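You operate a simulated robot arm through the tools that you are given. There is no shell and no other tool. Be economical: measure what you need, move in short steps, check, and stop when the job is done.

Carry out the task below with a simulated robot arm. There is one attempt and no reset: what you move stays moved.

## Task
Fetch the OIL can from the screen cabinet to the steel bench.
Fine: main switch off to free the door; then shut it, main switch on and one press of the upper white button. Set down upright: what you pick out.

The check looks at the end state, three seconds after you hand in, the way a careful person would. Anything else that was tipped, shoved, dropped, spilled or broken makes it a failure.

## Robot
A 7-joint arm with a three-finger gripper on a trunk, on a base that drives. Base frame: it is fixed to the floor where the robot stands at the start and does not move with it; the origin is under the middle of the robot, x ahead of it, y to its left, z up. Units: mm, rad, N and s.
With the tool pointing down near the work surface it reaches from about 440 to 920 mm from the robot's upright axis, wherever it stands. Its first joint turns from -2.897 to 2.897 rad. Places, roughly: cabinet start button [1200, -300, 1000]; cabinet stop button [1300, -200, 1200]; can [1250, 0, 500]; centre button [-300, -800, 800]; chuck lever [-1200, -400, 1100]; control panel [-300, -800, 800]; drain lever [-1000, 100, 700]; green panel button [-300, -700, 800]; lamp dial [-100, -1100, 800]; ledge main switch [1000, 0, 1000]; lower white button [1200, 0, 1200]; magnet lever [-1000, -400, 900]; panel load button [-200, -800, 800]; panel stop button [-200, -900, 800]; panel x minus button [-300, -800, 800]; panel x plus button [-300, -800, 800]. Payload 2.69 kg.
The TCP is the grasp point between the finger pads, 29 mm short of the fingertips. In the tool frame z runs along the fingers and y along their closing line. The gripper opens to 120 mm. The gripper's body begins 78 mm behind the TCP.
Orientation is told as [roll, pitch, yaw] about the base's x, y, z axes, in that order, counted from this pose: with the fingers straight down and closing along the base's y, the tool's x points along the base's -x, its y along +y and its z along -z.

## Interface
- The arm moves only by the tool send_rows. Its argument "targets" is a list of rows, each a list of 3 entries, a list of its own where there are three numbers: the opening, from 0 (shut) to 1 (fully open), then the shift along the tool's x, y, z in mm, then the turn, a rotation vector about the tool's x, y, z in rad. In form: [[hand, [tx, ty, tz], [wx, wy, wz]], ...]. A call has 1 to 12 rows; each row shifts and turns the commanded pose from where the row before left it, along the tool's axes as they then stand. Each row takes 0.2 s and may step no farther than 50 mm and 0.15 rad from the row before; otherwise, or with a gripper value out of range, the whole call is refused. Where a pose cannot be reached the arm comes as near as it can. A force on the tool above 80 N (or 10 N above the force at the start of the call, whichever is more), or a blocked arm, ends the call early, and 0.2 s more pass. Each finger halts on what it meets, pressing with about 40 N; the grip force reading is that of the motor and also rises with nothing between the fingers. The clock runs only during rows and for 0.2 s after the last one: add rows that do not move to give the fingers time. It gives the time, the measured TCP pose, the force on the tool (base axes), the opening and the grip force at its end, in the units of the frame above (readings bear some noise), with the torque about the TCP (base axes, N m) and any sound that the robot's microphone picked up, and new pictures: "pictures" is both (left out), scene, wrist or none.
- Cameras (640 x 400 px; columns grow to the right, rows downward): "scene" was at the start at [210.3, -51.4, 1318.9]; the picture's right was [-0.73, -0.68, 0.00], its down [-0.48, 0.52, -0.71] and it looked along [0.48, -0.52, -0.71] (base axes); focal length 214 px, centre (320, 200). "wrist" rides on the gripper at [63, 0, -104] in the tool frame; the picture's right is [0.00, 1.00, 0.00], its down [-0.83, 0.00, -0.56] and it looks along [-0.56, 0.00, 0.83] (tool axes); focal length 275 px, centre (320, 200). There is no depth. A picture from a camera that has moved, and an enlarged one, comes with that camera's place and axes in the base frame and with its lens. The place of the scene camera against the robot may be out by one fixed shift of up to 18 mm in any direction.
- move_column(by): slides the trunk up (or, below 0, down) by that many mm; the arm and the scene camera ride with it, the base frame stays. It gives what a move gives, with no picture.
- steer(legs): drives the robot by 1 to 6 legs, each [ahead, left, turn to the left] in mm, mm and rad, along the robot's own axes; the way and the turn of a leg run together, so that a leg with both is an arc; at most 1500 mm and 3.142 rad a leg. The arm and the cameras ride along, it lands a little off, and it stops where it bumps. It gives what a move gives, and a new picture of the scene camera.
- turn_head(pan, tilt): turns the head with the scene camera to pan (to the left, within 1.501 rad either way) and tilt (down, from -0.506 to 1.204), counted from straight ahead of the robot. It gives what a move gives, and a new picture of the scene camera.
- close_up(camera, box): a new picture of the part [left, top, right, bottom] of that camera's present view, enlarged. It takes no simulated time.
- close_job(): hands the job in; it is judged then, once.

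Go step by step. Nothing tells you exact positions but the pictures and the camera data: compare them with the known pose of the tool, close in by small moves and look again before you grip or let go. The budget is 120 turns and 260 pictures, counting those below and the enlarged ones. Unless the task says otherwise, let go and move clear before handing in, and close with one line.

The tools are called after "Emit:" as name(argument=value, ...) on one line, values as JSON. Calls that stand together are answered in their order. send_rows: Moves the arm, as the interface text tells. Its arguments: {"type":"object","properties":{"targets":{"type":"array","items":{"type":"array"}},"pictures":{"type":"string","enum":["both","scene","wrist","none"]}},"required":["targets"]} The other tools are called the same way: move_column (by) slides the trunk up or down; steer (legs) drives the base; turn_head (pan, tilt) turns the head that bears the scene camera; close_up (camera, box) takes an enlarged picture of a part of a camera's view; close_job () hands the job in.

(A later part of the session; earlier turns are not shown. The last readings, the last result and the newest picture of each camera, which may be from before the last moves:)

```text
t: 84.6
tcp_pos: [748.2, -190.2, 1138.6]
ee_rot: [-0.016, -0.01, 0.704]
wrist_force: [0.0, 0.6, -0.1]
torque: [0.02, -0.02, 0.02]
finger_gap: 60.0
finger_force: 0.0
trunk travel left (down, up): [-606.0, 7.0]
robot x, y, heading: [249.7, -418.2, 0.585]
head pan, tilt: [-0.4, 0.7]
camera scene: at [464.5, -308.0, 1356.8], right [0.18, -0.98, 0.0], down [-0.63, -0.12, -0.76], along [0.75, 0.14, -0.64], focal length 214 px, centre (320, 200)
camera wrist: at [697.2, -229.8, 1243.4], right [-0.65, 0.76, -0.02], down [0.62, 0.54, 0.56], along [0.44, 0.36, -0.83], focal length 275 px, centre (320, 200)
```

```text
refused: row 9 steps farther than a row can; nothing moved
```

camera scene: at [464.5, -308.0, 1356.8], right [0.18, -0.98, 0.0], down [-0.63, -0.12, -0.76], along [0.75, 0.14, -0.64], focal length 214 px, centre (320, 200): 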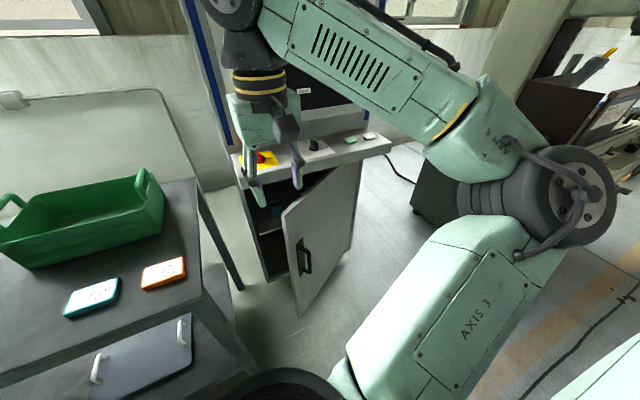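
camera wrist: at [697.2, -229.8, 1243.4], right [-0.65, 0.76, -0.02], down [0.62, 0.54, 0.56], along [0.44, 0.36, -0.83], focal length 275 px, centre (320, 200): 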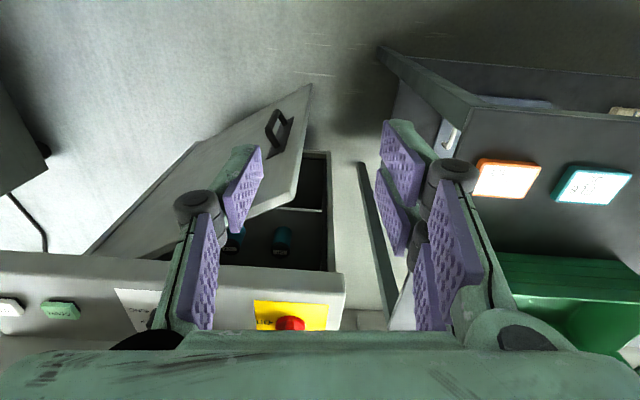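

Emit:
send_rows(targets=[[0.6, [0, 0, 0], [0, 0, 0.1436]], [0.6, [0, 0, 0], [0, 0, 0.1436]], [0.6, [0, 0, 0], [0, 0, 0.1436]], [0.6, [0, 0, 0], [0, 0, 0.1436]], [0.6, [0, 0, 0], [0, 0, 0.1436]], [0.6, [0, 0, 0], [0, 0, 0.1436]], [0.6, [0, 0, 0], [0, 0, 0.1436]], [0.6, [0, 0, 0], [0, 0, 0.1436]], [0.6, [-27, 35, 20], [0, 0, 0]], [0.6, [-27, 35, 20], [0, 0, 0]], [0.6, [-26, 34, 20], [0, 0, 0]], [0.6, [0, 0, 0], [0, 0, 0]]], pictures="both")

```text
t: 87.2
tcp_pos: [866.2, -130.4, 1081.8]
ee_rot: [0.002, -0.021, -0.445]
wrist_force: [-0.1, 0.0, 0.1]
torque: [0.01, 0.03, -0.01]
finger_gap: 72.1
finger_force: 0.1
trunk travel left (down, up): [-606.0, 7.0]
robot x, y, heading: [256.1, -415.3, 0.586]
head pan, tilt: [-0.4, 0.7]
camera scene: at [464.3, -308.1, 1356.8], right [0.18, -0.98, 0.0], down [-0.63, -0.12, -0.77], along [0.75, 0.14, -0.64], focal length 214 px, centre (320, 200)
camera wrist: at [805.8, -101.9, 1185.0], right [0.43, 0.9, 0.0], down [0.74, -0.35, 0.57], along [0.52, -0.24, -0.82], focal length 275 px, centre (320, 200)
```

scene: 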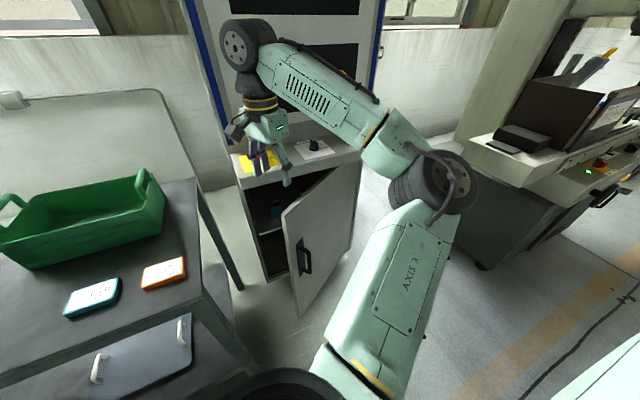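
wrist: 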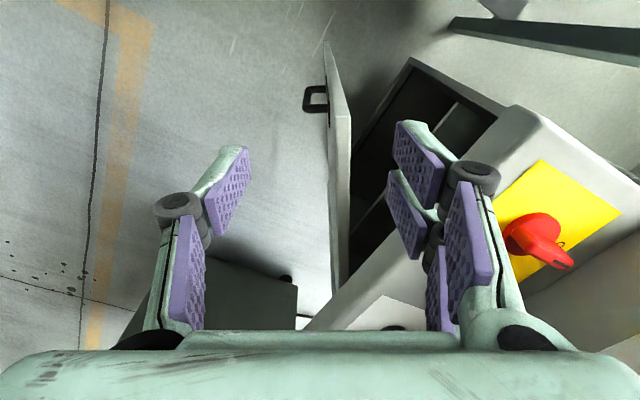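

Emit:
send_rows(targets=[[0.6, [-29, 8, 0], [0, 0, -0.125]], [0.6, [-29, 8, 0], [0, 0, -0.125]], [0.6, [0, 0, 40], [0, 0, 0]], [0.6, [0, 0, 40], [0, 0, 0]], [0.6, [0, 0, 0], [0, 0, 0]]], pictures="both")

```text
t: 88.4
tcp_pos: [925.9, -137.2, 1002.5]
ee_rot: [-0.001, -0.022, -0.196]
wrist_force: [0.5, 0.5, -0.3]
torque: [-0.02, 0.02, -0.02]
finger_gap: 72.0
finger_force: 0.1
trunk travel left (down, up): [-606.0, 7.0]
robot x, y, heading: [250.9, -417.9, 0.586]
head pan, tilt: [-0.4, 0.7]
camera scene: at [464.4, -308.0, 1356.8], right [0.18, -0.98, 0.0], down [-0.63, -0.12, -0.77], along [0.75, 0.14, -0.64], focal length 214 px, centre (320, 200)
camera wrist: at [861.7, -124.5, 1105.6], right [0.19, 0.98, 0.0], down [0.8, -0.15, 0.57], along [0.56, -0.11, -0.82], focal length 275 px, centre (320, 200)
```

scene: 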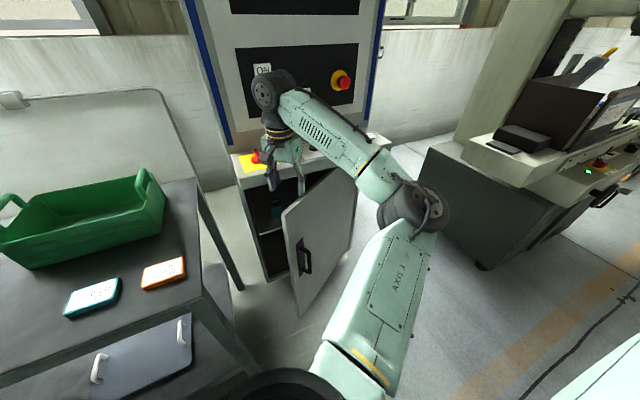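
wrist: 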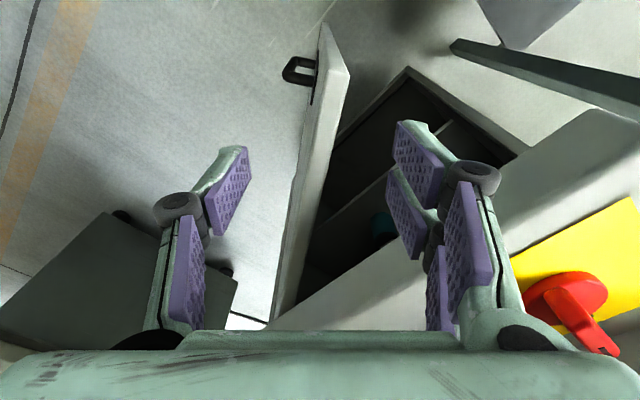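

Emit:
send_rows(targets=[[0.6, [5, -5, 25], [0, 0, 0]], [0.6, [0, 0, 25], [0, 0, 0]], [0.6, [0, 0, 20], [0, 0, 0]], [0.6, [0, 0, 20], [0, 0, 0]], [0.6, [0, 0, 15], [0, 0, 0]], [0.6, [0, 0, 0], [0, 0, 0]]], pictures="both")

Emit:
close_up(camera="scene", box=[230, 130, 370, 230])

```text
t: 89.8
tcp_pos: [923.6, -143.0, 898.7]
ee_rot: [-0.004, -0.02, -0.198]
wrist_force: [0.9, -0.5, 0.2]
torque: [-0.02, -0.01, -0.01]
finger_gap: 71.8
finger_force: 0.1
trunk travel left (down, up): [-606.0, 7.0]
robot x, y, heading: [257.3, -418.2, 0.587]
head pan, tilt: [-0.4, 0.7]
camera scene: at [464.5, -308.0, 1356.8], right [0.18, -0.98, 0.0], down [-0.63, -0.12, -0.76], along [0.75, 0.14, -0.64], focal length 214 px, centre (320, 200)
camera wrist: at [858.4, -129.9, 1001.0], right [0.19, 0.98, 0.0], down [0.8, -0.15, 0.57], along [0.56, -0.11, -0.82], focal length 275 px, centre (320, 200)
```

scene: 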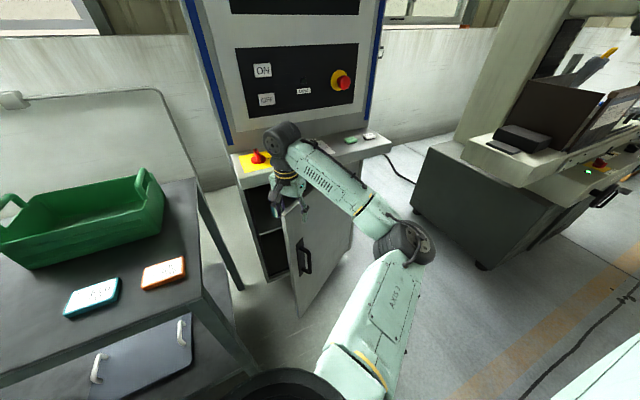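
wrist: 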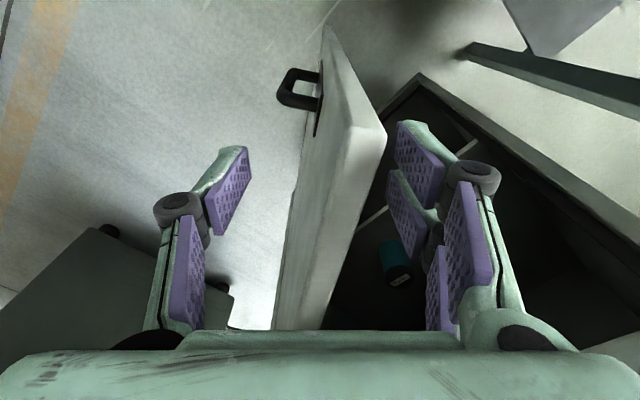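

```text
4.00 times, centred on (300, 180) of scene
camera zoom: at [464.5, -308.0, 1356.8], right [0.18, -0.98, 0.0], down [-0.63, -0.12, -0.76], along [0.75, 0.14, -0.64], focal length 858 px, centre (400, 280)
```

zoom: 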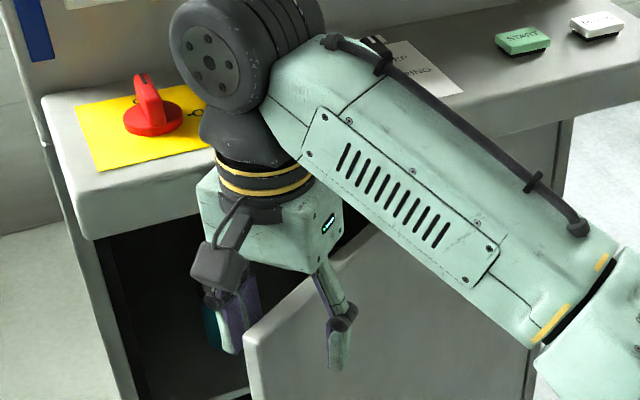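

The door panel is between the fingers. Now swinging it open along the arc.

Emit:
send_rows(targets=[[0.6, [2, -12, 0], [0, 0, -0.02]], [0.6, [3, -16, 0], [0, 0, -0.035]], [0.6, [4, -21.6, 0], [0, 0, -0.0425]], [0.6, [4, -21.6, 0], [0, 0, -0.0425]], [0.6, [4, -21.6, 0], [0, 0, -0.0425]], [0.6, [4, -21.6, 0], [0, 0, -0.0425]], [0.6, [4, -21.6, 0], [0, 0, -0.0425]], [0.6, [4, -21.6, 0], [0, 0, -0.0425]], [0.6, [4, -21.6, 0], [0, 0, -0.0425]], [0.6, [4, -21.6, 0], [0, 0, -0.0425]], [0.6, [4, -21.6, 0], [0, 0, -0.0425]], [0.6, [4, -21.6, 0], [0, 0, -0.0425]]], pictures="both")

```text
t: 92.4
tcp_pos: [885.9, -385.8, 898.5]
ee_rot: [-0.011, -0.018, 0.286]
wrist_force: [0.2, -0.1, 0.1]
torque: [0.05, 0.01, -0.01]
finger_gap: 72.1
finger_force: 0.2
trunk travel left (down, up): [-606.0, 7.0]
robot x, y, heading: [250.0, -417.2, 0.584]
head pan, tilt: [-0.4, 0.7]
camera scene: at [464.4, -308.2, 1356.8], right [0.18, -0.98, 0.0], down [-0.63, -0.12, -0.77], along [0.75, 0.14, -0.64], focal length 214 px, centre (320, 200)
camera wrist: at [822.0, -403.1, 1001.2], right [-0.29, 0.96, -0.01], down [0.79, 0.24, 0.57], along [0.55, 0.15, -0.82], focal length 275 px, centre (320, 200)
```

scene: 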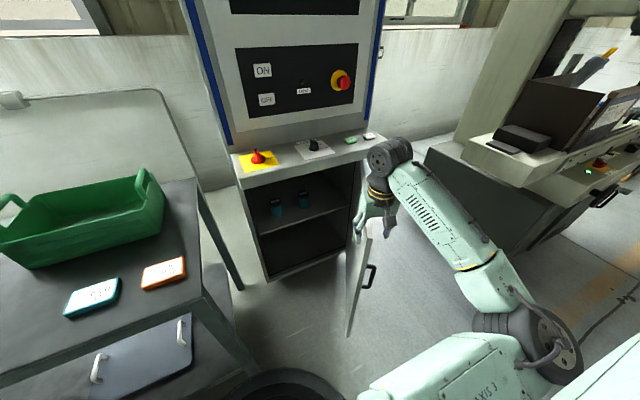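
wrist: 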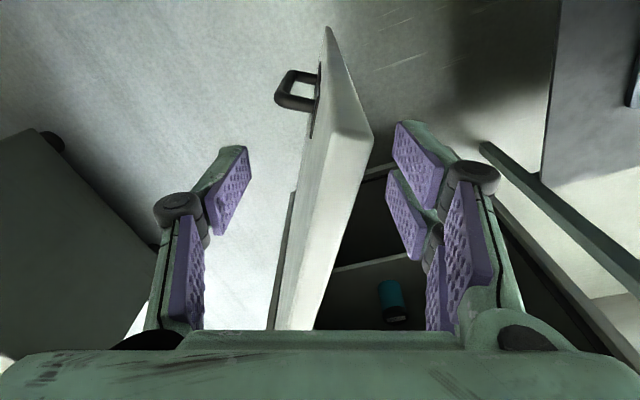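

Emit:
send_rows(targets=[[0.6, [4, -21.6, 0], [0, 0, -0.0425]], [0.6, [4, -21.6, 0], [0, 0, -0.0425]], [0.6, [4, -21.6, 0], [0, 0, -0.0425]], [0.6, [4, -21.6, 0], [0, 0, -0.0425]], [0.6, [4, -21.6, 0], [0, 0, -0.0425]], [0.6, [4, -21.6, 0], [0, 0, -0.0425]], [0.6, [4, -21.6, 0], [0, 0, -0.0425]], [0.6, [4, -21.6, 0], [0, 0, -0.0425]], [0.6, [4, -21.6, 0], [0, 0, -0.0425]], [0.6, [4, -21.6, 0], [0, 0, -0.0425]], [0.6, [4, -21.6, 0], [0, 0, -0.0425]], [0.6, [0, 0, 0], [0, 0, 0]]], pictures="both")

Emit:
close_up(camera="scene", box=[230, 150, 390, 290])

```text
t: 95.0
tcp_pos: [959.0, -611.8, 901.6]
ee_rot: [-0.019, -0.009, 0.753]
wrist_force: [-0.2, -0.2, 0.1]
torque: [-0.01, 0.0, 0.01]
finger_gap: 72.0
finger_force: 0.0
trunk travel left (down, up): [-606.0, 7.0]
robot x, y, heading: [249.7, -419.4, 0.586]
head pan, tilt: [-0.4, 0.7]
camera scene: at [464.5, -308.0, 1356.8], right [0.18, -0.98, 0.0], down [-0.63, -0.12, -0.76], along [0.75, 0.14, -0.64], focal length 214 px, centre (320, 200)
camera wrist: at [910.1, -654.7, 1005.3], right [-0.69, 0.73, -0.02], down [0.59, 0.58, 0.56], along [0.42, 0.38, -0.83], focal length 275 px, centre (320, 200)
```

scene: 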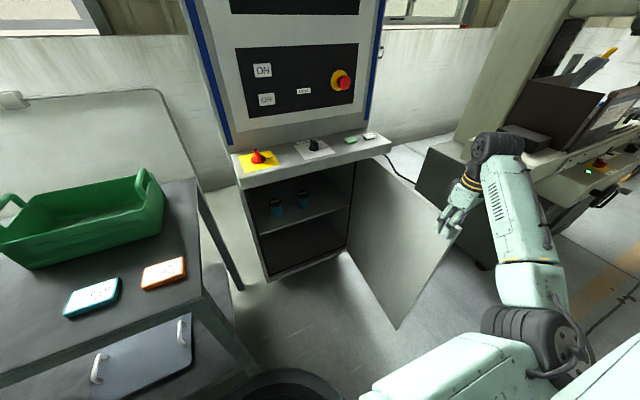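
wrist: 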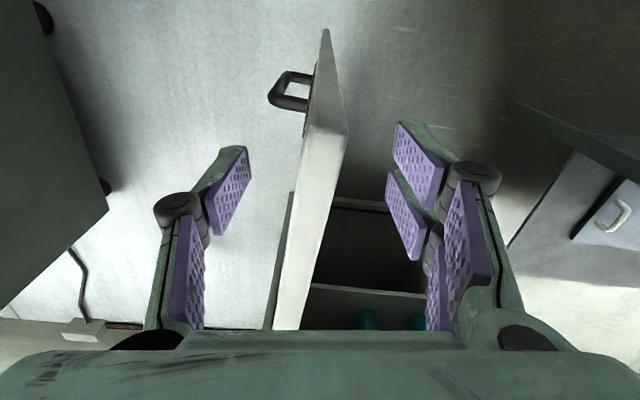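

```text
2.86 times, centred on (310, 220) of scene
camera zoom: at [464.5, -308.0, 1356.8], right [0.18, -0.98, 0.0], down [-0.63, -0.12, -0.76], along [0.75, 0.14, -0.64], focal length 613 px, centre (349, 143)
```

zoom: 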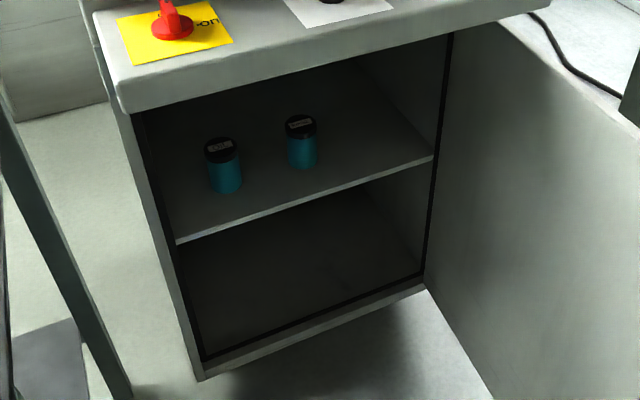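

The door is wide open and two teal cans stand on the middle shelf. Checking the lid labels.

Emit:
close_up(camera="scene", box=[272, 180, 320, 210])

Emit:
send_rows(targets=[[0.6, [0, 0, -40], [0, 0, 0]], [0.6, [0, 0, -40], [0, 0, 0]], [0.6, [0, 0, -40], [0, 0, 0]], [0.6, [0, 0, -30], [0, 0, 0]], [0.6, [0, 0, 0], [0, 0, 0]]], pictures="none")

Emit:
turn_head(pan=0, tilt=0.75)

Emit:
close_up(camera="scene", box=[300, 110, 460, 230])

```text
13.33 times, centred on (296, 195) of scene
camera zoom: at [464.5, -308.0, 1356.8], right [0.18, -0.98, 0.0], down [-0.63, -0.12, -0.76], along [0.75, 0.14, -0.64], focal length 2860 px, centre (640, 267)
```

zoom: 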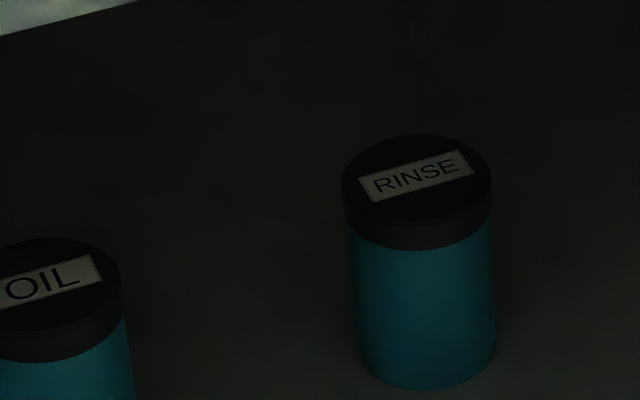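

```text
t: 96.2
tcp_pos: [954.2, -611.9, 1051.0]
ee_rot: [-0.018, -0.01, 0.752]
wrist_force: [-0.2, 0.0, -0.2]
torque: [0.0, 0.01, 0.02]
finger_gap: 71.9
finger_force: 0.2
trunk travel left (down, up): [-606.0, 7.0]
robot x, y, heading: [250.6, -415.0, 0.58]
head pan, tilt: [-0.4, 0.7]
```

```text
t: 97.1
tcp_pos: [955.3, -612.8, 1052.0]
ee_rot: [-0.019, -0.01, 0.755]
wrist_force: [0.7, -0.1, -0.4]
torque: [-0.03, -0.01, 0.01]
finger_gap: 71.9
finger_force: 0.1
trunk travel left (down, up): [-606.0, 7.0]
robot x, y, heading: [253.5, -418.3, 0.585]
head pan, tilt: [0.0, 0.75]
camera scene: at [450.1, -277.9, 1352.5], right [0.55, -0.83, 0.0], down [-0.57, -0.38, -0.73], along [0.61, 0.4, -0.68], focal length 214 px, centre (320, 200)
```

scene: 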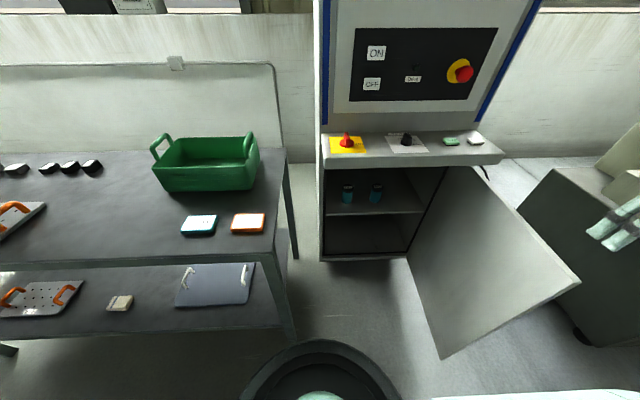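

```text
3.33 times, centred on (380, 170) of scene
camera zoom: at [450.1, -277.9, 1352.5], right [0.55, -0.83, 0.0], down [-0.57, -0.38, -0.73], along [0.61, 0.4, -0.68], focal length 715 px, centre (120, 300)
```

zoom: 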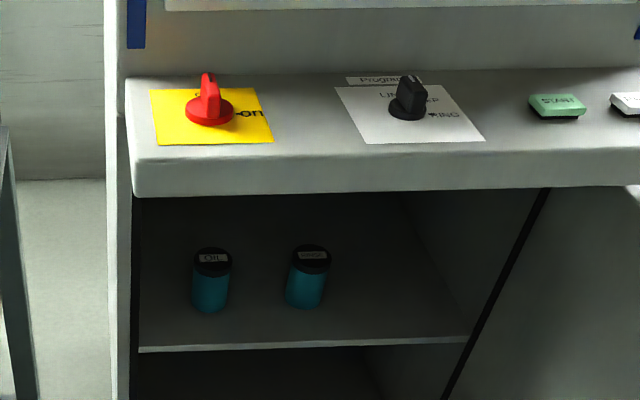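

The left can is OIL, the right one RINSE. OIL is near 100 mm behind the front frame, shelf about z 550. I'll bring the hand back in front of the cabinet, then lower and pitch it.

Emit:
send_rows(targets=[[0.6, [-17.5, 44, 0], [0, 0, 0.02]], [0.6, [-17.5, 44, 0], [0, 0, 0.02]], [0.6, [-17.5, 44, 0], [0, 0, 0.02]], [0.6, [-17.5, 44, 0], [0, 0, 0.02]], [0.6, [-17.5, 44, 0], [0, 0, 0.02]], [0.6, [-17.5, 44, 0], [0, 0, 0.02]], [0.6, [-17.5, 44, 0], [0, 0, 0.02]], [0.6, [-17.5, 44, 0], [0, 0, 0.02]], [0.6, [-17.5, 44, 0], [0.01, 0, 0.02]], [0.6, [0, 0, 0], [0, 0, 0]]], pictures="none")

Emit:
move_column(by=-330)

Emit:
send_rows(targets=[[0.9, [-10, 0, 0], [0, -0.14, 0]], [0.9, [-10, 0, 0], [0, -0.14, 0]], [0.9, [-10, 0, 0], [0, -0.14, 0]], [0.9, [-10, 0, 0], [0, -0.14, 0]], [0.9, [-10, 0, 0], [0, -0.14, 0]], [0.9, [-10, 0, 0], [0, -0.14, 0]], [0.9, [-10, 0, 0], [0, -0.14, 0]], [0.9, [0, 0, 0], [0, 0, 0]]], pictures="both")

```text
t: 99.3
tcp_pos: [832.8, -206.0, 1046.6]
ee_rot: [-0.027, -0.013, 0.572]
wrist_force: [0.1, -0.3, 1.0]
torque: [-0.05, -0.03, -0.05]
finger_gap: 72.0
finger_force: 0.0
trunk travel left (down, up): [-606.0, 7.0]
robot x, y, heading: [250.7, -417.1, 0.584]
head pan, tilt: [0.0, 0.75]
```

```text
t: 102.5
tcp_pos: [834.0, -206.9, 717.2]
ee_rot: [-0.027, -0.013, 0.572]
wrist_force: [0.4, 0.3, 1.0]
torque: [0.02, -0.02, 0.01]
finger_gap: 71.9
finger_force: 0.1
trunk travel left (down, up): [-276.0, 337.0]
robot x, y, heading: [251.9, -421.4, 0.59]
head pan, tilt: [0.0, 0.75]
```

```text
t: 104.3
tcp_pos: [883.6, -172.7, 745.6]
ee_rot: [-0.048, -0.996, 0.614]
wrist_force: [0.6, 0.9, 0.5]
torque: [0.0, 0.0, 0.01]
finger_gap: 107.9
finger_force: 0.1
trunk travel left (down, up): [-276.0, 337.0]
robot x, y, heading: [254.7, -416.6, 0.588]
head pan, tilt: [0.0, 0.75]
camera scene: at [450.1, -277.9, 1022.5], right [0.55, -0.83, 0.0], down [-0.57, -0.38, -0.73], along [0.61, 0.4, -0.68], focal length 214 px, centre (320, 200)
camera wrist: at [781.1, -237.4, 748.3], right [-0.54, 0.84, -0.03], down [-0.03, 0.02, 1.0], along [0.84, 0.54, 0.01], focal length 275 px, centre (320, 200)
```

scene: 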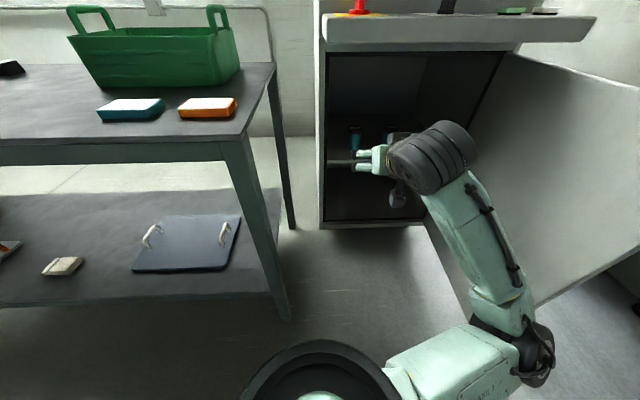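
wrist: 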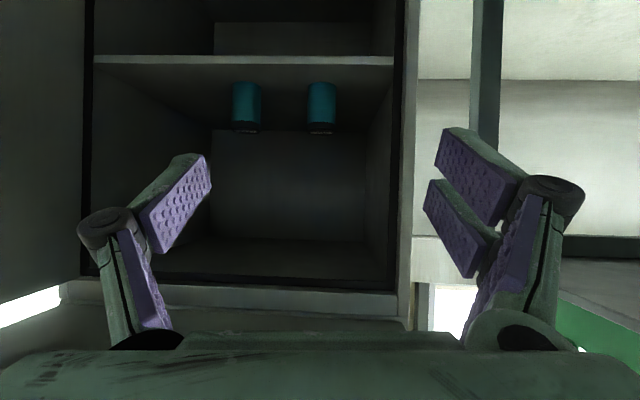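

Clear view of both cans; OIL (the left one) is straight ahead at about a 400 mm distance. I'll lower the hand, then drive in.

Emit:
send_rows(targets=[[0.8, [28, 0, 18], [0, 0, 0.035]], [0.8, [28, 0, 18], [0, 0, 0]], [0.8, [28, 0, 18], [0, 0, 0]], [0.8, [28, 0, 18], [0, 0, 0]], [0.8, [0, 0, 0], [0, 0, 0]]], pictures="none")

Emit:
steer(legs=[[230, 0, 0]])

Emit:
send_rows(targets=[[0.8, [0, 0, 0], [0, 0, 0]]], pictures="wrist")

```text
t: 105.5
tcp_pos: [884.7, -171.7, 616.4]
ee_rot: [-0.017, -0.999, 0.569]
wrist_force: [0.0, -0.5, -1.0]
torque: [0.02, -0.02, -0.02]
finger_gap: 96.1
finger_force: 0.1
trunk travel left (down, up): [-276.0, 337.0]
robot x, y, heading: [249.4, -422.5, 0.578]
head pan, tilt: [0.0, 0.75]
```

```text
t: 107.3
tcp_pos: [1076.9, -45.0, 616.9]
ee_rot: [-0.014, -0.997, 0.569]
wrist_force: [-0.6, 0.1, 0.1]
torque: [0.02, 0.03, 0.01]
finger_gap: 96.2
finger_force: 0.0
trunk travel left (down, up): [-276.0, 337.0]
robot x, y, heading: [440.8, -292.4, 0.581]
head pan, tilt: [0.0, 0.75]
camera scene: at [641.5, -151.0, 1023.1], right [0.55, -0.83, 0.0], down [-0.57, -0.38, -0.73], along [0.61, 0.4, -0.68], focal length 214 px, centre (320, 200)
```

scene: 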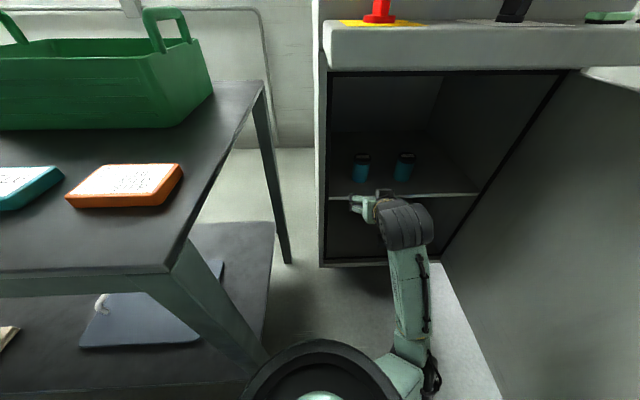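

```text
t: 107.7
tcp_pos: [1077.2, -45.3, 616.1]
ee_rot: [-0.022, -1.001, 0.576]
wrist_force: [-0.2, 0.9, 0.4]
torque: [-0.01, -0.01, -0.01]
finger_gap: 96.1
finger_force: 0.2
trunk travel left (down, up): [-276.0, 337.0]
robot x, y, heading: [445.5, -292.4, 0.584]
head pan, tilt: [0.0, 0.75]
camera wrist: at [972.8, -109.3, 620.2], right [-0.53, 0.85, -0.02], down [-0.02, 0.0, 1.0], along [0.85, 0.53, 0.02], focal length 275 px, centre (320, 200)
```

wrist: 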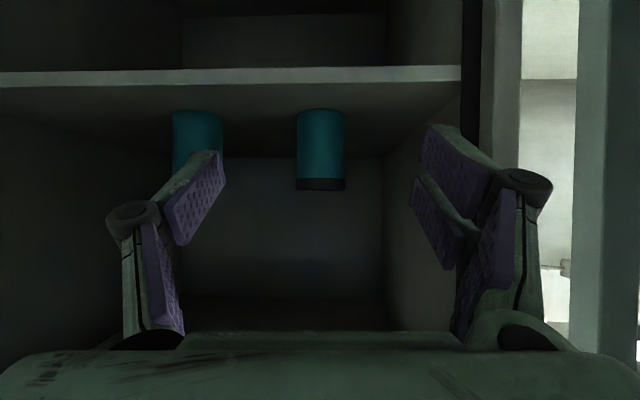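

Emit:
send_rows(targets=[[0.8, [-18, 0, 42], [0, 0, 0.02]], [0.8, [-18, 0, 42], [0, 0, 0]], [0.8, [-18, 0, 42], [0, 0, 0]], [0.8, [0, 0, 0], [0, 0, 0]]], pictures="both")

Emit:
close_up(camera="scene", box=[310, 110, 470, 230])

```text
t: 108.7
tcp_pos: [1193.6, 24.0, 593.1]
ee_rot: [0.017, -0.999, 0.532]
wrist_force: [0.4, -0.1, 0.0]
torque: [0.0, 0.02, -0.01]
finger_gap: 96.0
finger_force: 0.1
trunk travel left (down, up): [-276.0, 337.0]
robot x, y, heading: [444.6, -292.1, 0.584]
head pan, tilt: [0.0, 0.75]
camera scene: at [642.2, -151.1, 1022.5], right [0.55, -0.83, 0.0], down [-0.57, -0.38, -0.73], along [0.61, 0.4, -0.68], focal length 214 px, centre (320, 200)
camera wrist: at [1088.4, -38.9, 596.2], right [-0.52, 0.85, 0.01], down [-0.01, -0.01, 1.0], along [0.85, 0.52, 0.02], focal length 275 px, centre (320, 200)
```

scene: 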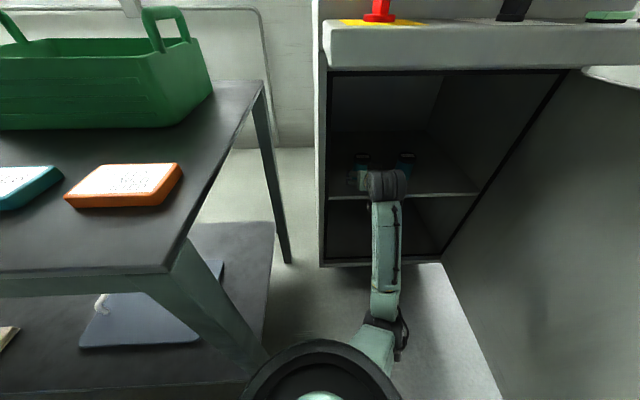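
wrist: 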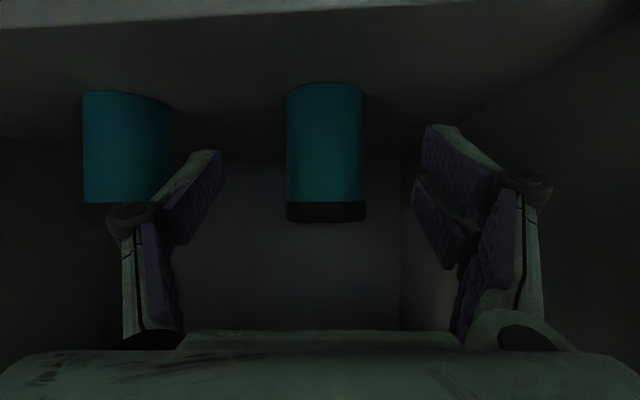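

```text
3.33 times, centred on (390, 170) of scene
camera zoom: at [642.2, -151.1, 1022.5], right [0.55, -0.83, 0.0], down [-0.57, -0.38, -0.73], along [0.61, 0.4, -0.68], focal length 715 px, centre (87, 300)
```

zoom: 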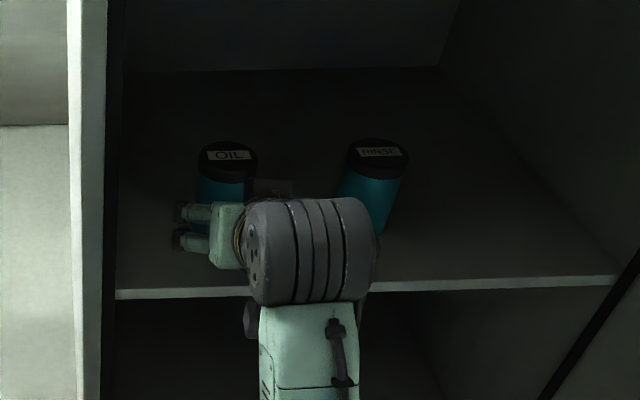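

Emit:
send_rows(targets=[[0.8, [-13.5, 1.7, 28], [0, 0, 0]], [0.8, [-13.5, 1.7, 28], [0, 0, 0]], [0.8, [0, 0, 0], [0, 0, 0]]], pictures="both")

Emit:
close_up(camera="scene", box=[310, 110, 470, 230])

```text
t: 109.5
tcp_pos: [1244.6, 57.6, 586.0]
ee_rot: [0.015, -0.999, 0.53]
wrist_force: [0.2, -0.2, 1.0]
torque: [0.02, 0.0, -0.01]
finger_gap: 96.0
finger_force: 0.1
trunk travel left (down, up): [-276.0, 337.0]
robot x, y, heading: [445.7, -294.3, 0.581]
head pan, tilt: [0.0, 0.75]
camera scene: at [642.2, -151.1, 1022.5], right [0.55, -0.83, 0.0], down [-0.57, -0.38, -0.73], along [0.61, 0.4, -0.68], focal length 214 px, centre (320, 200)
camera wrist: at [1139.3, -3.9, 589.5], right [-0.52, 0.85, 0.0], down [-0.01, -0.01, 1.0], along [0.85, 0.52, 0.02], focal length 275 px, centre (320, 200)
```

scene: 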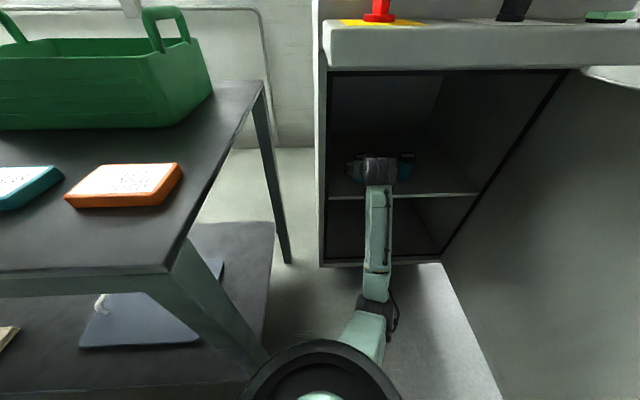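
wrist: 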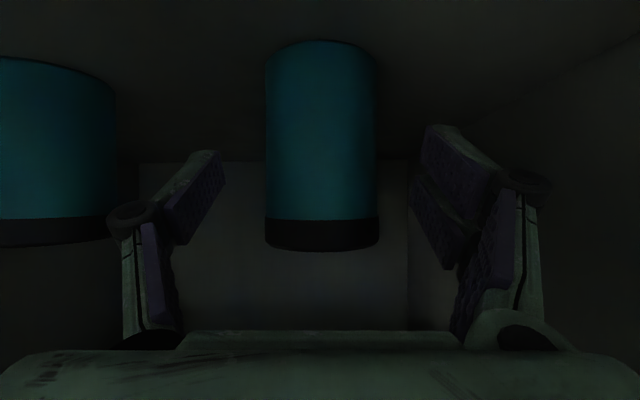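

```text
3.33 times, centred on (390, 170) of scene
camera zoom: at [642.2, -151.1, 1022.5], right [0.55, -0.83, 0.0], down [-0.57, -0.38, -0.73], along [0.61, 0.4, -0.68], focal length 715 px, centre (87, 300)
```

zoom: 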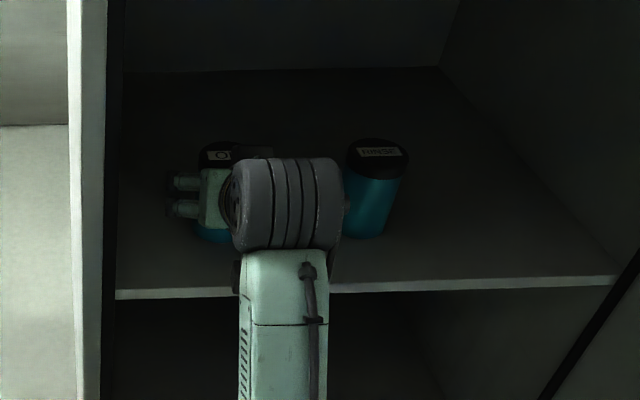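

Emit:
send_rows(targets=[[0.8, [-6.5, 0.5, 10], [0, 0, 0]], [0.6, [0, 0, 0], [0, 0, 0]], [0.5, [0, 0, 0], [0, 0, 0]], [0.4, [0, 0, 0], [0, 0, 0]], [0.4, [0, 0, 0], [0, 0, 0]], [0.4, [0, 0, 0], [0, 0, 0]]], pictures="wrist")

```text
t: 110.9
tcp_pos: [1253.1, 65.3, 585.3]
ee_rot: [0.016, -0.998, 0.531]
wrist_force: [0.7, 0.6, 0.7]
torque: [-0.05, -0.09, 0.03]
finger_gap: 59.7
finger_force: 38.8
trunk travel left (down, up): [-276.0, 337.0]
robot x, y, heading: [443.1, -292.9, 0.583]
head pan, tilt: [0.0, 0.75]
camera wrist: at [1148.6, 2.7, 589.2], right [-0.52, 0.85, 0.0], down [-0.01, -0.01, 1.0], along [0.85, 0.52, 0.02], focal length 275 px, centre (320, 200)
```

wrist: 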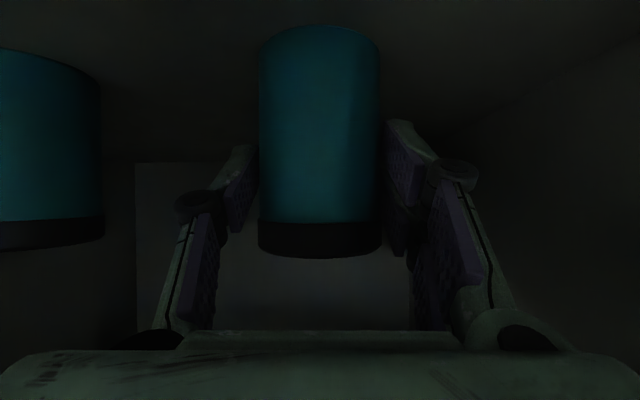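

The OIL can is held at 60 mm gap. Lifting 35 mm, then I'll withdraw.

Emit:
send_rows(targets=[[0.3, [-13, 0, -8], [0, 0, 0]], [0.3, [-17, 0, -11], [0, 0, 0]], [0.3, [7, 0, -12], [0, 0, 0]], [0.3, [0, 0, 0], [0, 0, 0]]], pictures="both")

```text
t: 111.9
tcp_pos: [1241.2, 58.5, 623.6]
ee_rot: [0.016, -0.997, 0.531]
wrist_force: [2.3, 0.9, 0.8]
torque: [0.19, -0.06, -0.03]
finger_gap: 60.1
finger_force: 40.2
trunk travel left (down, up): [-276.0, 337.0]
robot x, y, heading: [447.0, -288.1, 0.584]
head pan, tilt: [0.0, 0.75]
camera scene: at [642.1, -151.1, 1022.6], right [0.55, -0.83, 0.0], down [-0.57, -0.38, -0.73], along [0.61, 0.4, -0.68], focal length 214 px, centre (320, 200)
camera wrist: at [1136.9, -4.1, 626.0], right [-0.52, 0.85, 0.0], down [-0.01, -0.01, 1.0], along [0.85, 0.52, 0.02], focal length 275 px, centre (320, 200)
```

scene: 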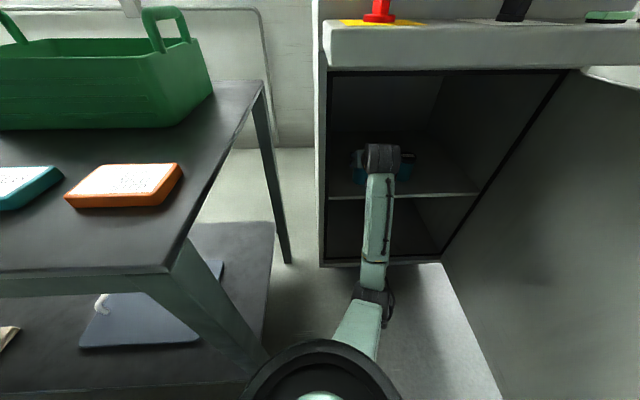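
wrist: 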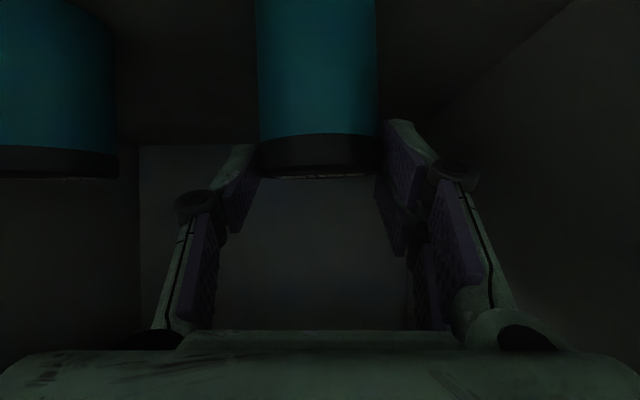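

The can seems not to have risen with the fingers. Looking closer before going on.

Emit:
close_up(camera="wrist", box=[160, 0, 480, 260])

Emit:
close_up(camera="scene", box=[330, 130, 440, 205])

```text
1.54 times, centred on (320, 130) of wrist
camera zoom: at [1136.9, -4.1, 626.0], right [-0.52, 0.85, 0.0], down [-0.01, -0.01, 1.0], along [0.85, 0.52, 0.02], focal length 424 px, centre (320, 308)
```

zoom: 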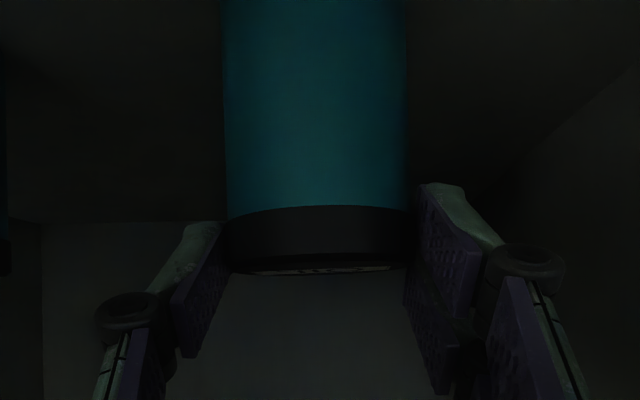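

```text
5.33 times, centred on (385, 168) of scene
camera zoom: at [642.1, -151.1, 1022.6], right [0.55, -0.83, 0.0], down [-0.57, -0.38, -0.73], along [0.61, 0.4, -0.68], focal length 1144 px, centre (-27, 373)
```

zoom: 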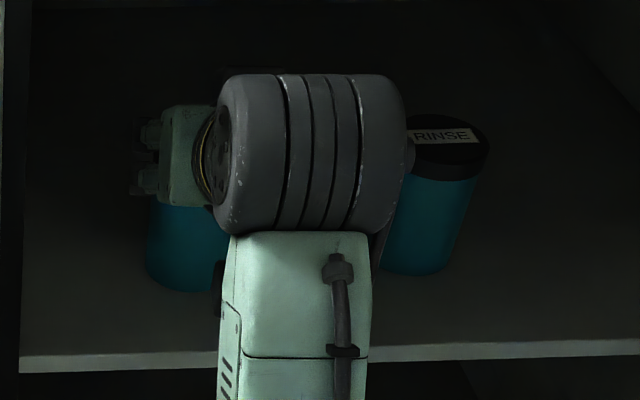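

The can is still standing on the shelf; the fingers slid up it. I'll open, go lower and deeper, grip fully and lift slowly while reading the force.

Emit:
send_rows(targets=[[0.7, [0, 0, 0], [0, 0, 0]], [0.75, [0, 0, 0], [0, 0, 0]], [0.75, [17, 0, 11], [0, 0, 0]], [0.75, [17, 0, 11], [0, 0, 0]], [0.75, [-10, 0, 16], [0, 0, 0]], [0.75, [0, 0, 0], [0, 0, 0]]], pictures="wrist")

Emit:
close_up(camera="wrist", box=[160, 0, 480, 260])

```text
t: 113.3
tcp_pos: [1257.1, 70.7, 579.8]
ee_rot: [0.015, -0.997, 0.531]
wrist_force: [0.1, -0.4, 0.5]
torque: [0.03, -0.02, 0.0]
finger_gap: 90.1
finger_force: 0.2
trunk travel left (down, up): [-276.0, 337.0]
robot x, y, heading: [444.3, -291.0, 0.583]
head pan, tilt: [0.0, 0.75]
camera wrist: at [1153.0, 6.3, 584.0], right [-0.52, 0.85, 0.0], down [-0.01, -0.01, 1.0], along [0.85, 0.52, 0.02], focal length 275 px, centre (320, 200)
```

wrist: 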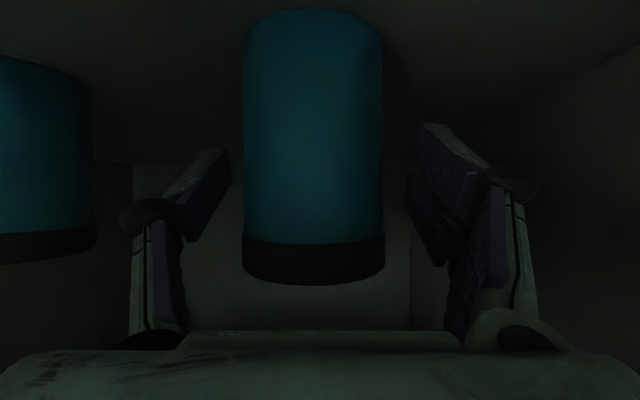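

```text
1.54 times, centred on (320, 130) of wrist
camera zoom: at [1153.0, 6.3, 584.0], right [-0.52, 0.85, 0.0], down [-0.01, -0.01, 1.0], along [0.85, 0.52, 0.02], focal length 424 px, centre (320, 308)
```

zoom: 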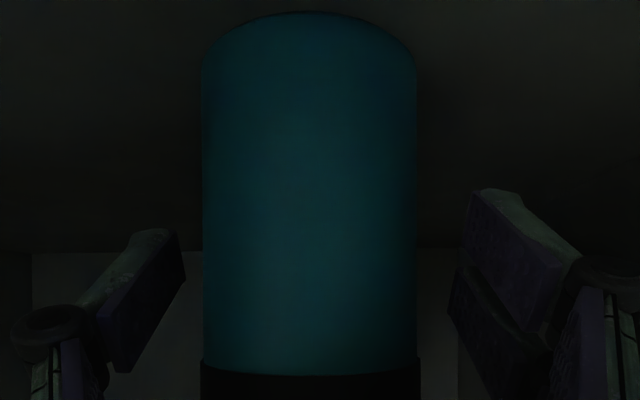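

Now the TCP is right at the can's centre. Closing with full force and lifting slowly.

Emit:
send_rows(targets=[[0.65, [0, -3, 0], [0, 0, 0]], [0.5, [0, 0, 0], [0, 0, 0]], [0.3, [0, 0, 0], [0, 0, 0]], [0.1, [0, 0, 0], [0, 0, 0]], [0.0, [0, 0, 0], [0, 0, 0]], [0.0, [0, 0, 0], [0, 0, 0]], [0.0, [0, 0, 0], [0, 0, 0]], [0, [-2.5, 0, -1.6], [0, 0, 0]], [0, [-2.5, 0, -1.6], [0, 0, 0]], [0, [-2.5, 0, -1.6], [0, 0, 0]]], pictures="wrist")

```text
t: 115.5
tcp_pos: [1260.1, 67.6, 590.9]
ee_rot: [0.017, -0.996, 0.53]
wrist_force: [0.0, -0.6, -2.2]
torque: [0.03, -0.01, 0.01]
finger_gap: 58.5
finger_force: 39.9
trunk travel left (down, up): [-276.0, 337.0]
robot x, y, heading: [444.0, -291.3, 0.579]
head pan, tilt: [0.0, 0.75]
camera wrist: at [1154.9, 4.0, 592.9], right [-0.52, 0.85, 0.01], down [-0.01, -0.01, 1.0], along [0.85, 0.52, 0.02], focal length 275 px, centre (320, 200)
```

wrist: 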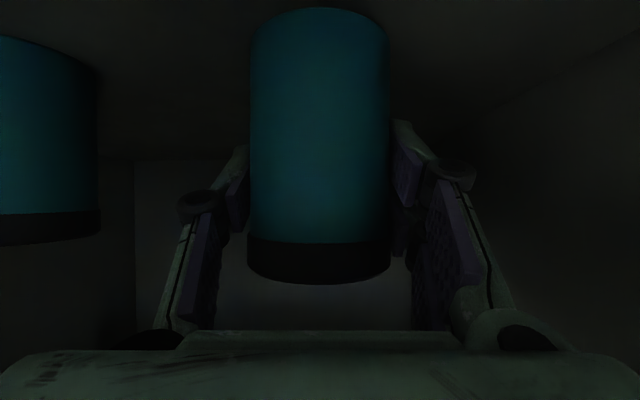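

This time it lifts with the hand. Lifting further.

Emit:
send_rows(targets=[[0, [-5, 0, -3.2], [0, 0, 0]], [0, [-5, 0, -3.2], [0, 0, 0]], [0, [-5, 0, -3.2], [0, 0, 0]], [0, [-5, 0, -3.2], [0, 0, 0]], [0, [-5, 0, -3.2], [0, 0, 0]], [0, [-5, 0, -3.2], [0, 0, 0]], [0, [0, 0, 0], [0, 0, 0]]], pictures="wrist")

```text
t: 117.1
tcp_pos: [1260.0, 66.9, 625.0]
ee_rot: [0.017, -0.996, 0.531]
wrist_force: [-0.6, -0.2, -2.6]
torque: [0.01, 0.03, 0.01]
finger_gap: 58.3
finger_force: 39.8
trunk travel left (down, up): [-276.0, 337.0]
robot x, y, heading: [443.9, -291.5, 0.582]
head pan, tilt: [0.0, 0.75]
camera wrist: at [1155.0, 3.8, 629.4], right [-0.52, 0.85, 0.0], down [-0.01, -0.01, 1.0], along [0.85, 0.52, 0.02], focal length 275 px, centre (320, 200)
```

wrist: 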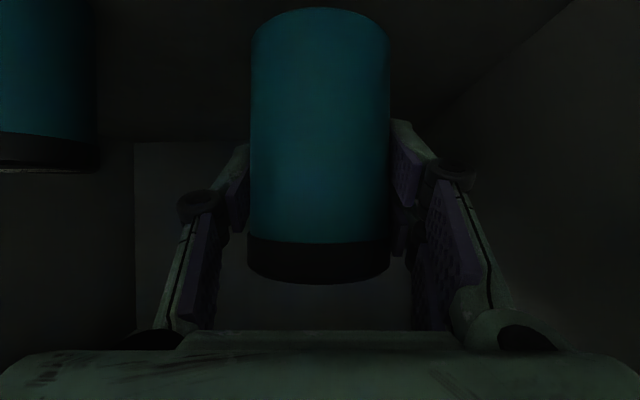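

The OIL can is held and clear. Now I back out of the cabinet, raise the trunk for the bench (top near z 855) and look again.

Emit:
steer(legs=[[-390, 0, -0.017]])

Emit:
move_column(by=335)

Emit:
send_rows(targets=[[0, [16, 0, -26], [0, 0, 0]], [0, [16, 0, -26], [0, 0, 0]], [0, [16, 0, -26], [0, 0, 0]], [0, [16, 0, -26], [0, 0, 0]], [0, [0, 0, 0], [0, 0, 0]]], pictures="both")

Emit:
turn_head(pan=0.9, tilt=0.7)

```text
t: 119.5
tcp_pos: [941.2, -154.2, 626.1]
ee_rot: [0.016, -0.998, 0.518]
wrist_force: [0.0, 0.0, -2.8]
torque: [-0.01, 0.03, 0.0]
finger_gap: 58.4
finger_force: 40.1
trunk travel left (down, up): [-276.0, 337.0]
robot x, y, heading: [120.3, -501.6, 0.573]
head pan, tilt: [0.0, 0.75]
camera scene: at [320.4, -364.3, 1022.4], right [0.54, -0.84, 0.0], down [-0.57, -0.37, -0.73], along [0.61, 0.4, -0.68], focal length 214 px, centre (320, 200)
```

scene: 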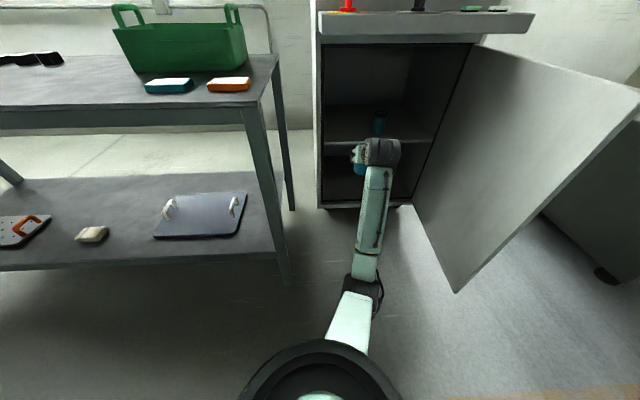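

```text
t: 122.8
tcp_pos: [941.0, -154.1, 960.0]
ee_rot: [0.015, -0.997, 0.518]
wrist_force: [-0.7, -0.1, -2.2]
torque: [-0.02, -0.01, -0.02]
finger_gap: 58.5
finger_force: 40.4
trunk travel left (down, up): [-611.0, 2.0]
robot x, y, heading: [119.0, -501.3, 0.576]
head pan, tilt: [0.0, 0.75]
```

```text
t: 124.0
tcp_pos: [834.2, -216.2, 962.3]
ee_rot: [0.019, -0.997, 0.518]
wrist_force: [0.5, 0.0, -2.2]
torque: [0.0, 0.01, 0.02]
finger_gap: 58.1
finger_force: 39.9
trunk travel left (down, up): [-611.0, 2.0]
robot x, y, heading: [120.6, -505.8, 0.573]
head pan, tilt: [0.0, 0.75]
camera scene: at [320.5, -364.3, 1357.5], right [0.54, -0.84, 0.0], down [-0.57, -0.37, -0.73], along [0.61, 0.4, -0.68], focal length 214 px, centre (320, 200)
camera wrist: at [729.6, -277.6, 966.1], right [-0.51, 0.86, 0.01], down [-0.01, -0.01, 1.0], along [0.86, 0.51, 0.02], focal length 275 px, centre (320, 200)
```

scene: 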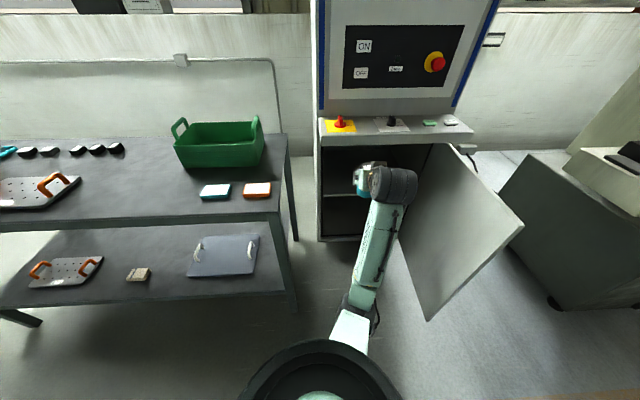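
wrist: 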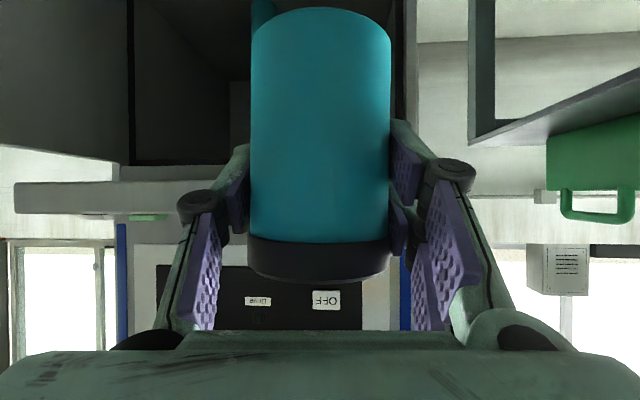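

```text
t: 125.2
tcp_pos: [835.5, -215.6, 962.1]
ee_rot: [0.016, -1.0, 0.518]
wrist_force: [-0.5, -0.6, -2.2]
torque: [0.01, 0.0, 0.02]
finger_gap: 57.9
finger_force: 40.2
trunk travel left (down, up): [-611.0, 2.0]
robot x, y, heading: [118.9, -499.3, 0.571]
head pan, tilt: [0.901, 0.7]
camera scene: at [259.1, -324.6, 1361.7], right [1.0, -0.1, 0.0], down [-0.06, -0.64, -0.76], along [0.08, 0.76, -0.64], focal length 214 px, centre (320, 200)
```

scene: 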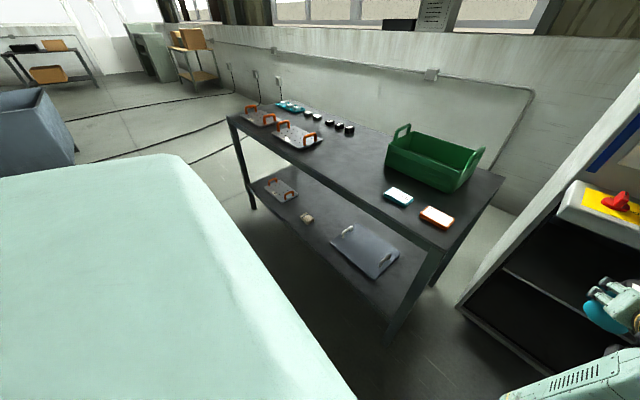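

The bench has a free area between the teal box and the plates. I'll drive left about 710 mm, keeping the can in front of and above the boxes.

Emit:
steer(legs=[[-40, 0, 0], [0, 710, 0]])

Emit:
turn_head(pan=0.0, tilt=0.7)

```text
t: 131.6
tcp_pos: [416.8, 359.8, 962.5]
ee_rot: [0.017, -0.999, 0.52]
wrist_force: [-0.1, -0.2, -1.9]
torque: [-0.04, -0.01, -0.03]
finger_gap: 58.2
finger_force: 40.1
trunk travel left (down, up): [-611.0, 2.0]
robot x, y, heading: [-295.5, 73.9, 0.572]
head pan, tilt: [0.901, 0.7]
camera scene: at [-159.0, 249.5, 1361.7], right [1.0, -0.1, 0.0], down [-0.06, -0.64, -0.76], along [0.07, 0.76, -0.64], focal length 214 px, centre (320, 200)
```

scene: 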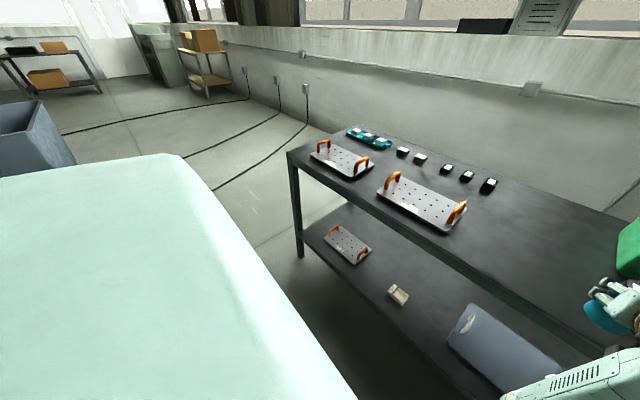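

```text
t: 132.8
tcp_pos: [417.8, 358.5, 963.1]
ee_rot: [0.015, -0.999, 0.519]
wrist_force: [0.2, 0.6, -1.3]
torque: [0.01, -0.01, 0.01]
finger_gap: 58.4
finger_force: 40.3
trunk travel left (down, up): [-611.0, 2.0]
robot x, y, heading: [-298.0, 72.7, 0.574]
head pan, tilt: [0.0, 0.7]
camera scene: at [-95.8, 211.1, 1361.7], right [0.54, -0.84, 0.0], down [-0.54, -0.35, -0.76], along [0.64, 0.42, -0.64], focal length 214 px, centre (320, 200)
```

scene: 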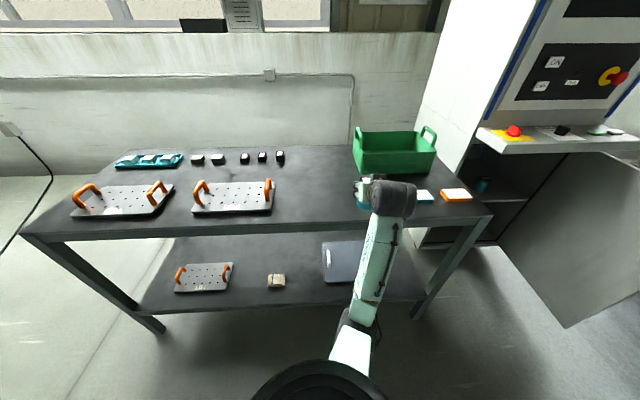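

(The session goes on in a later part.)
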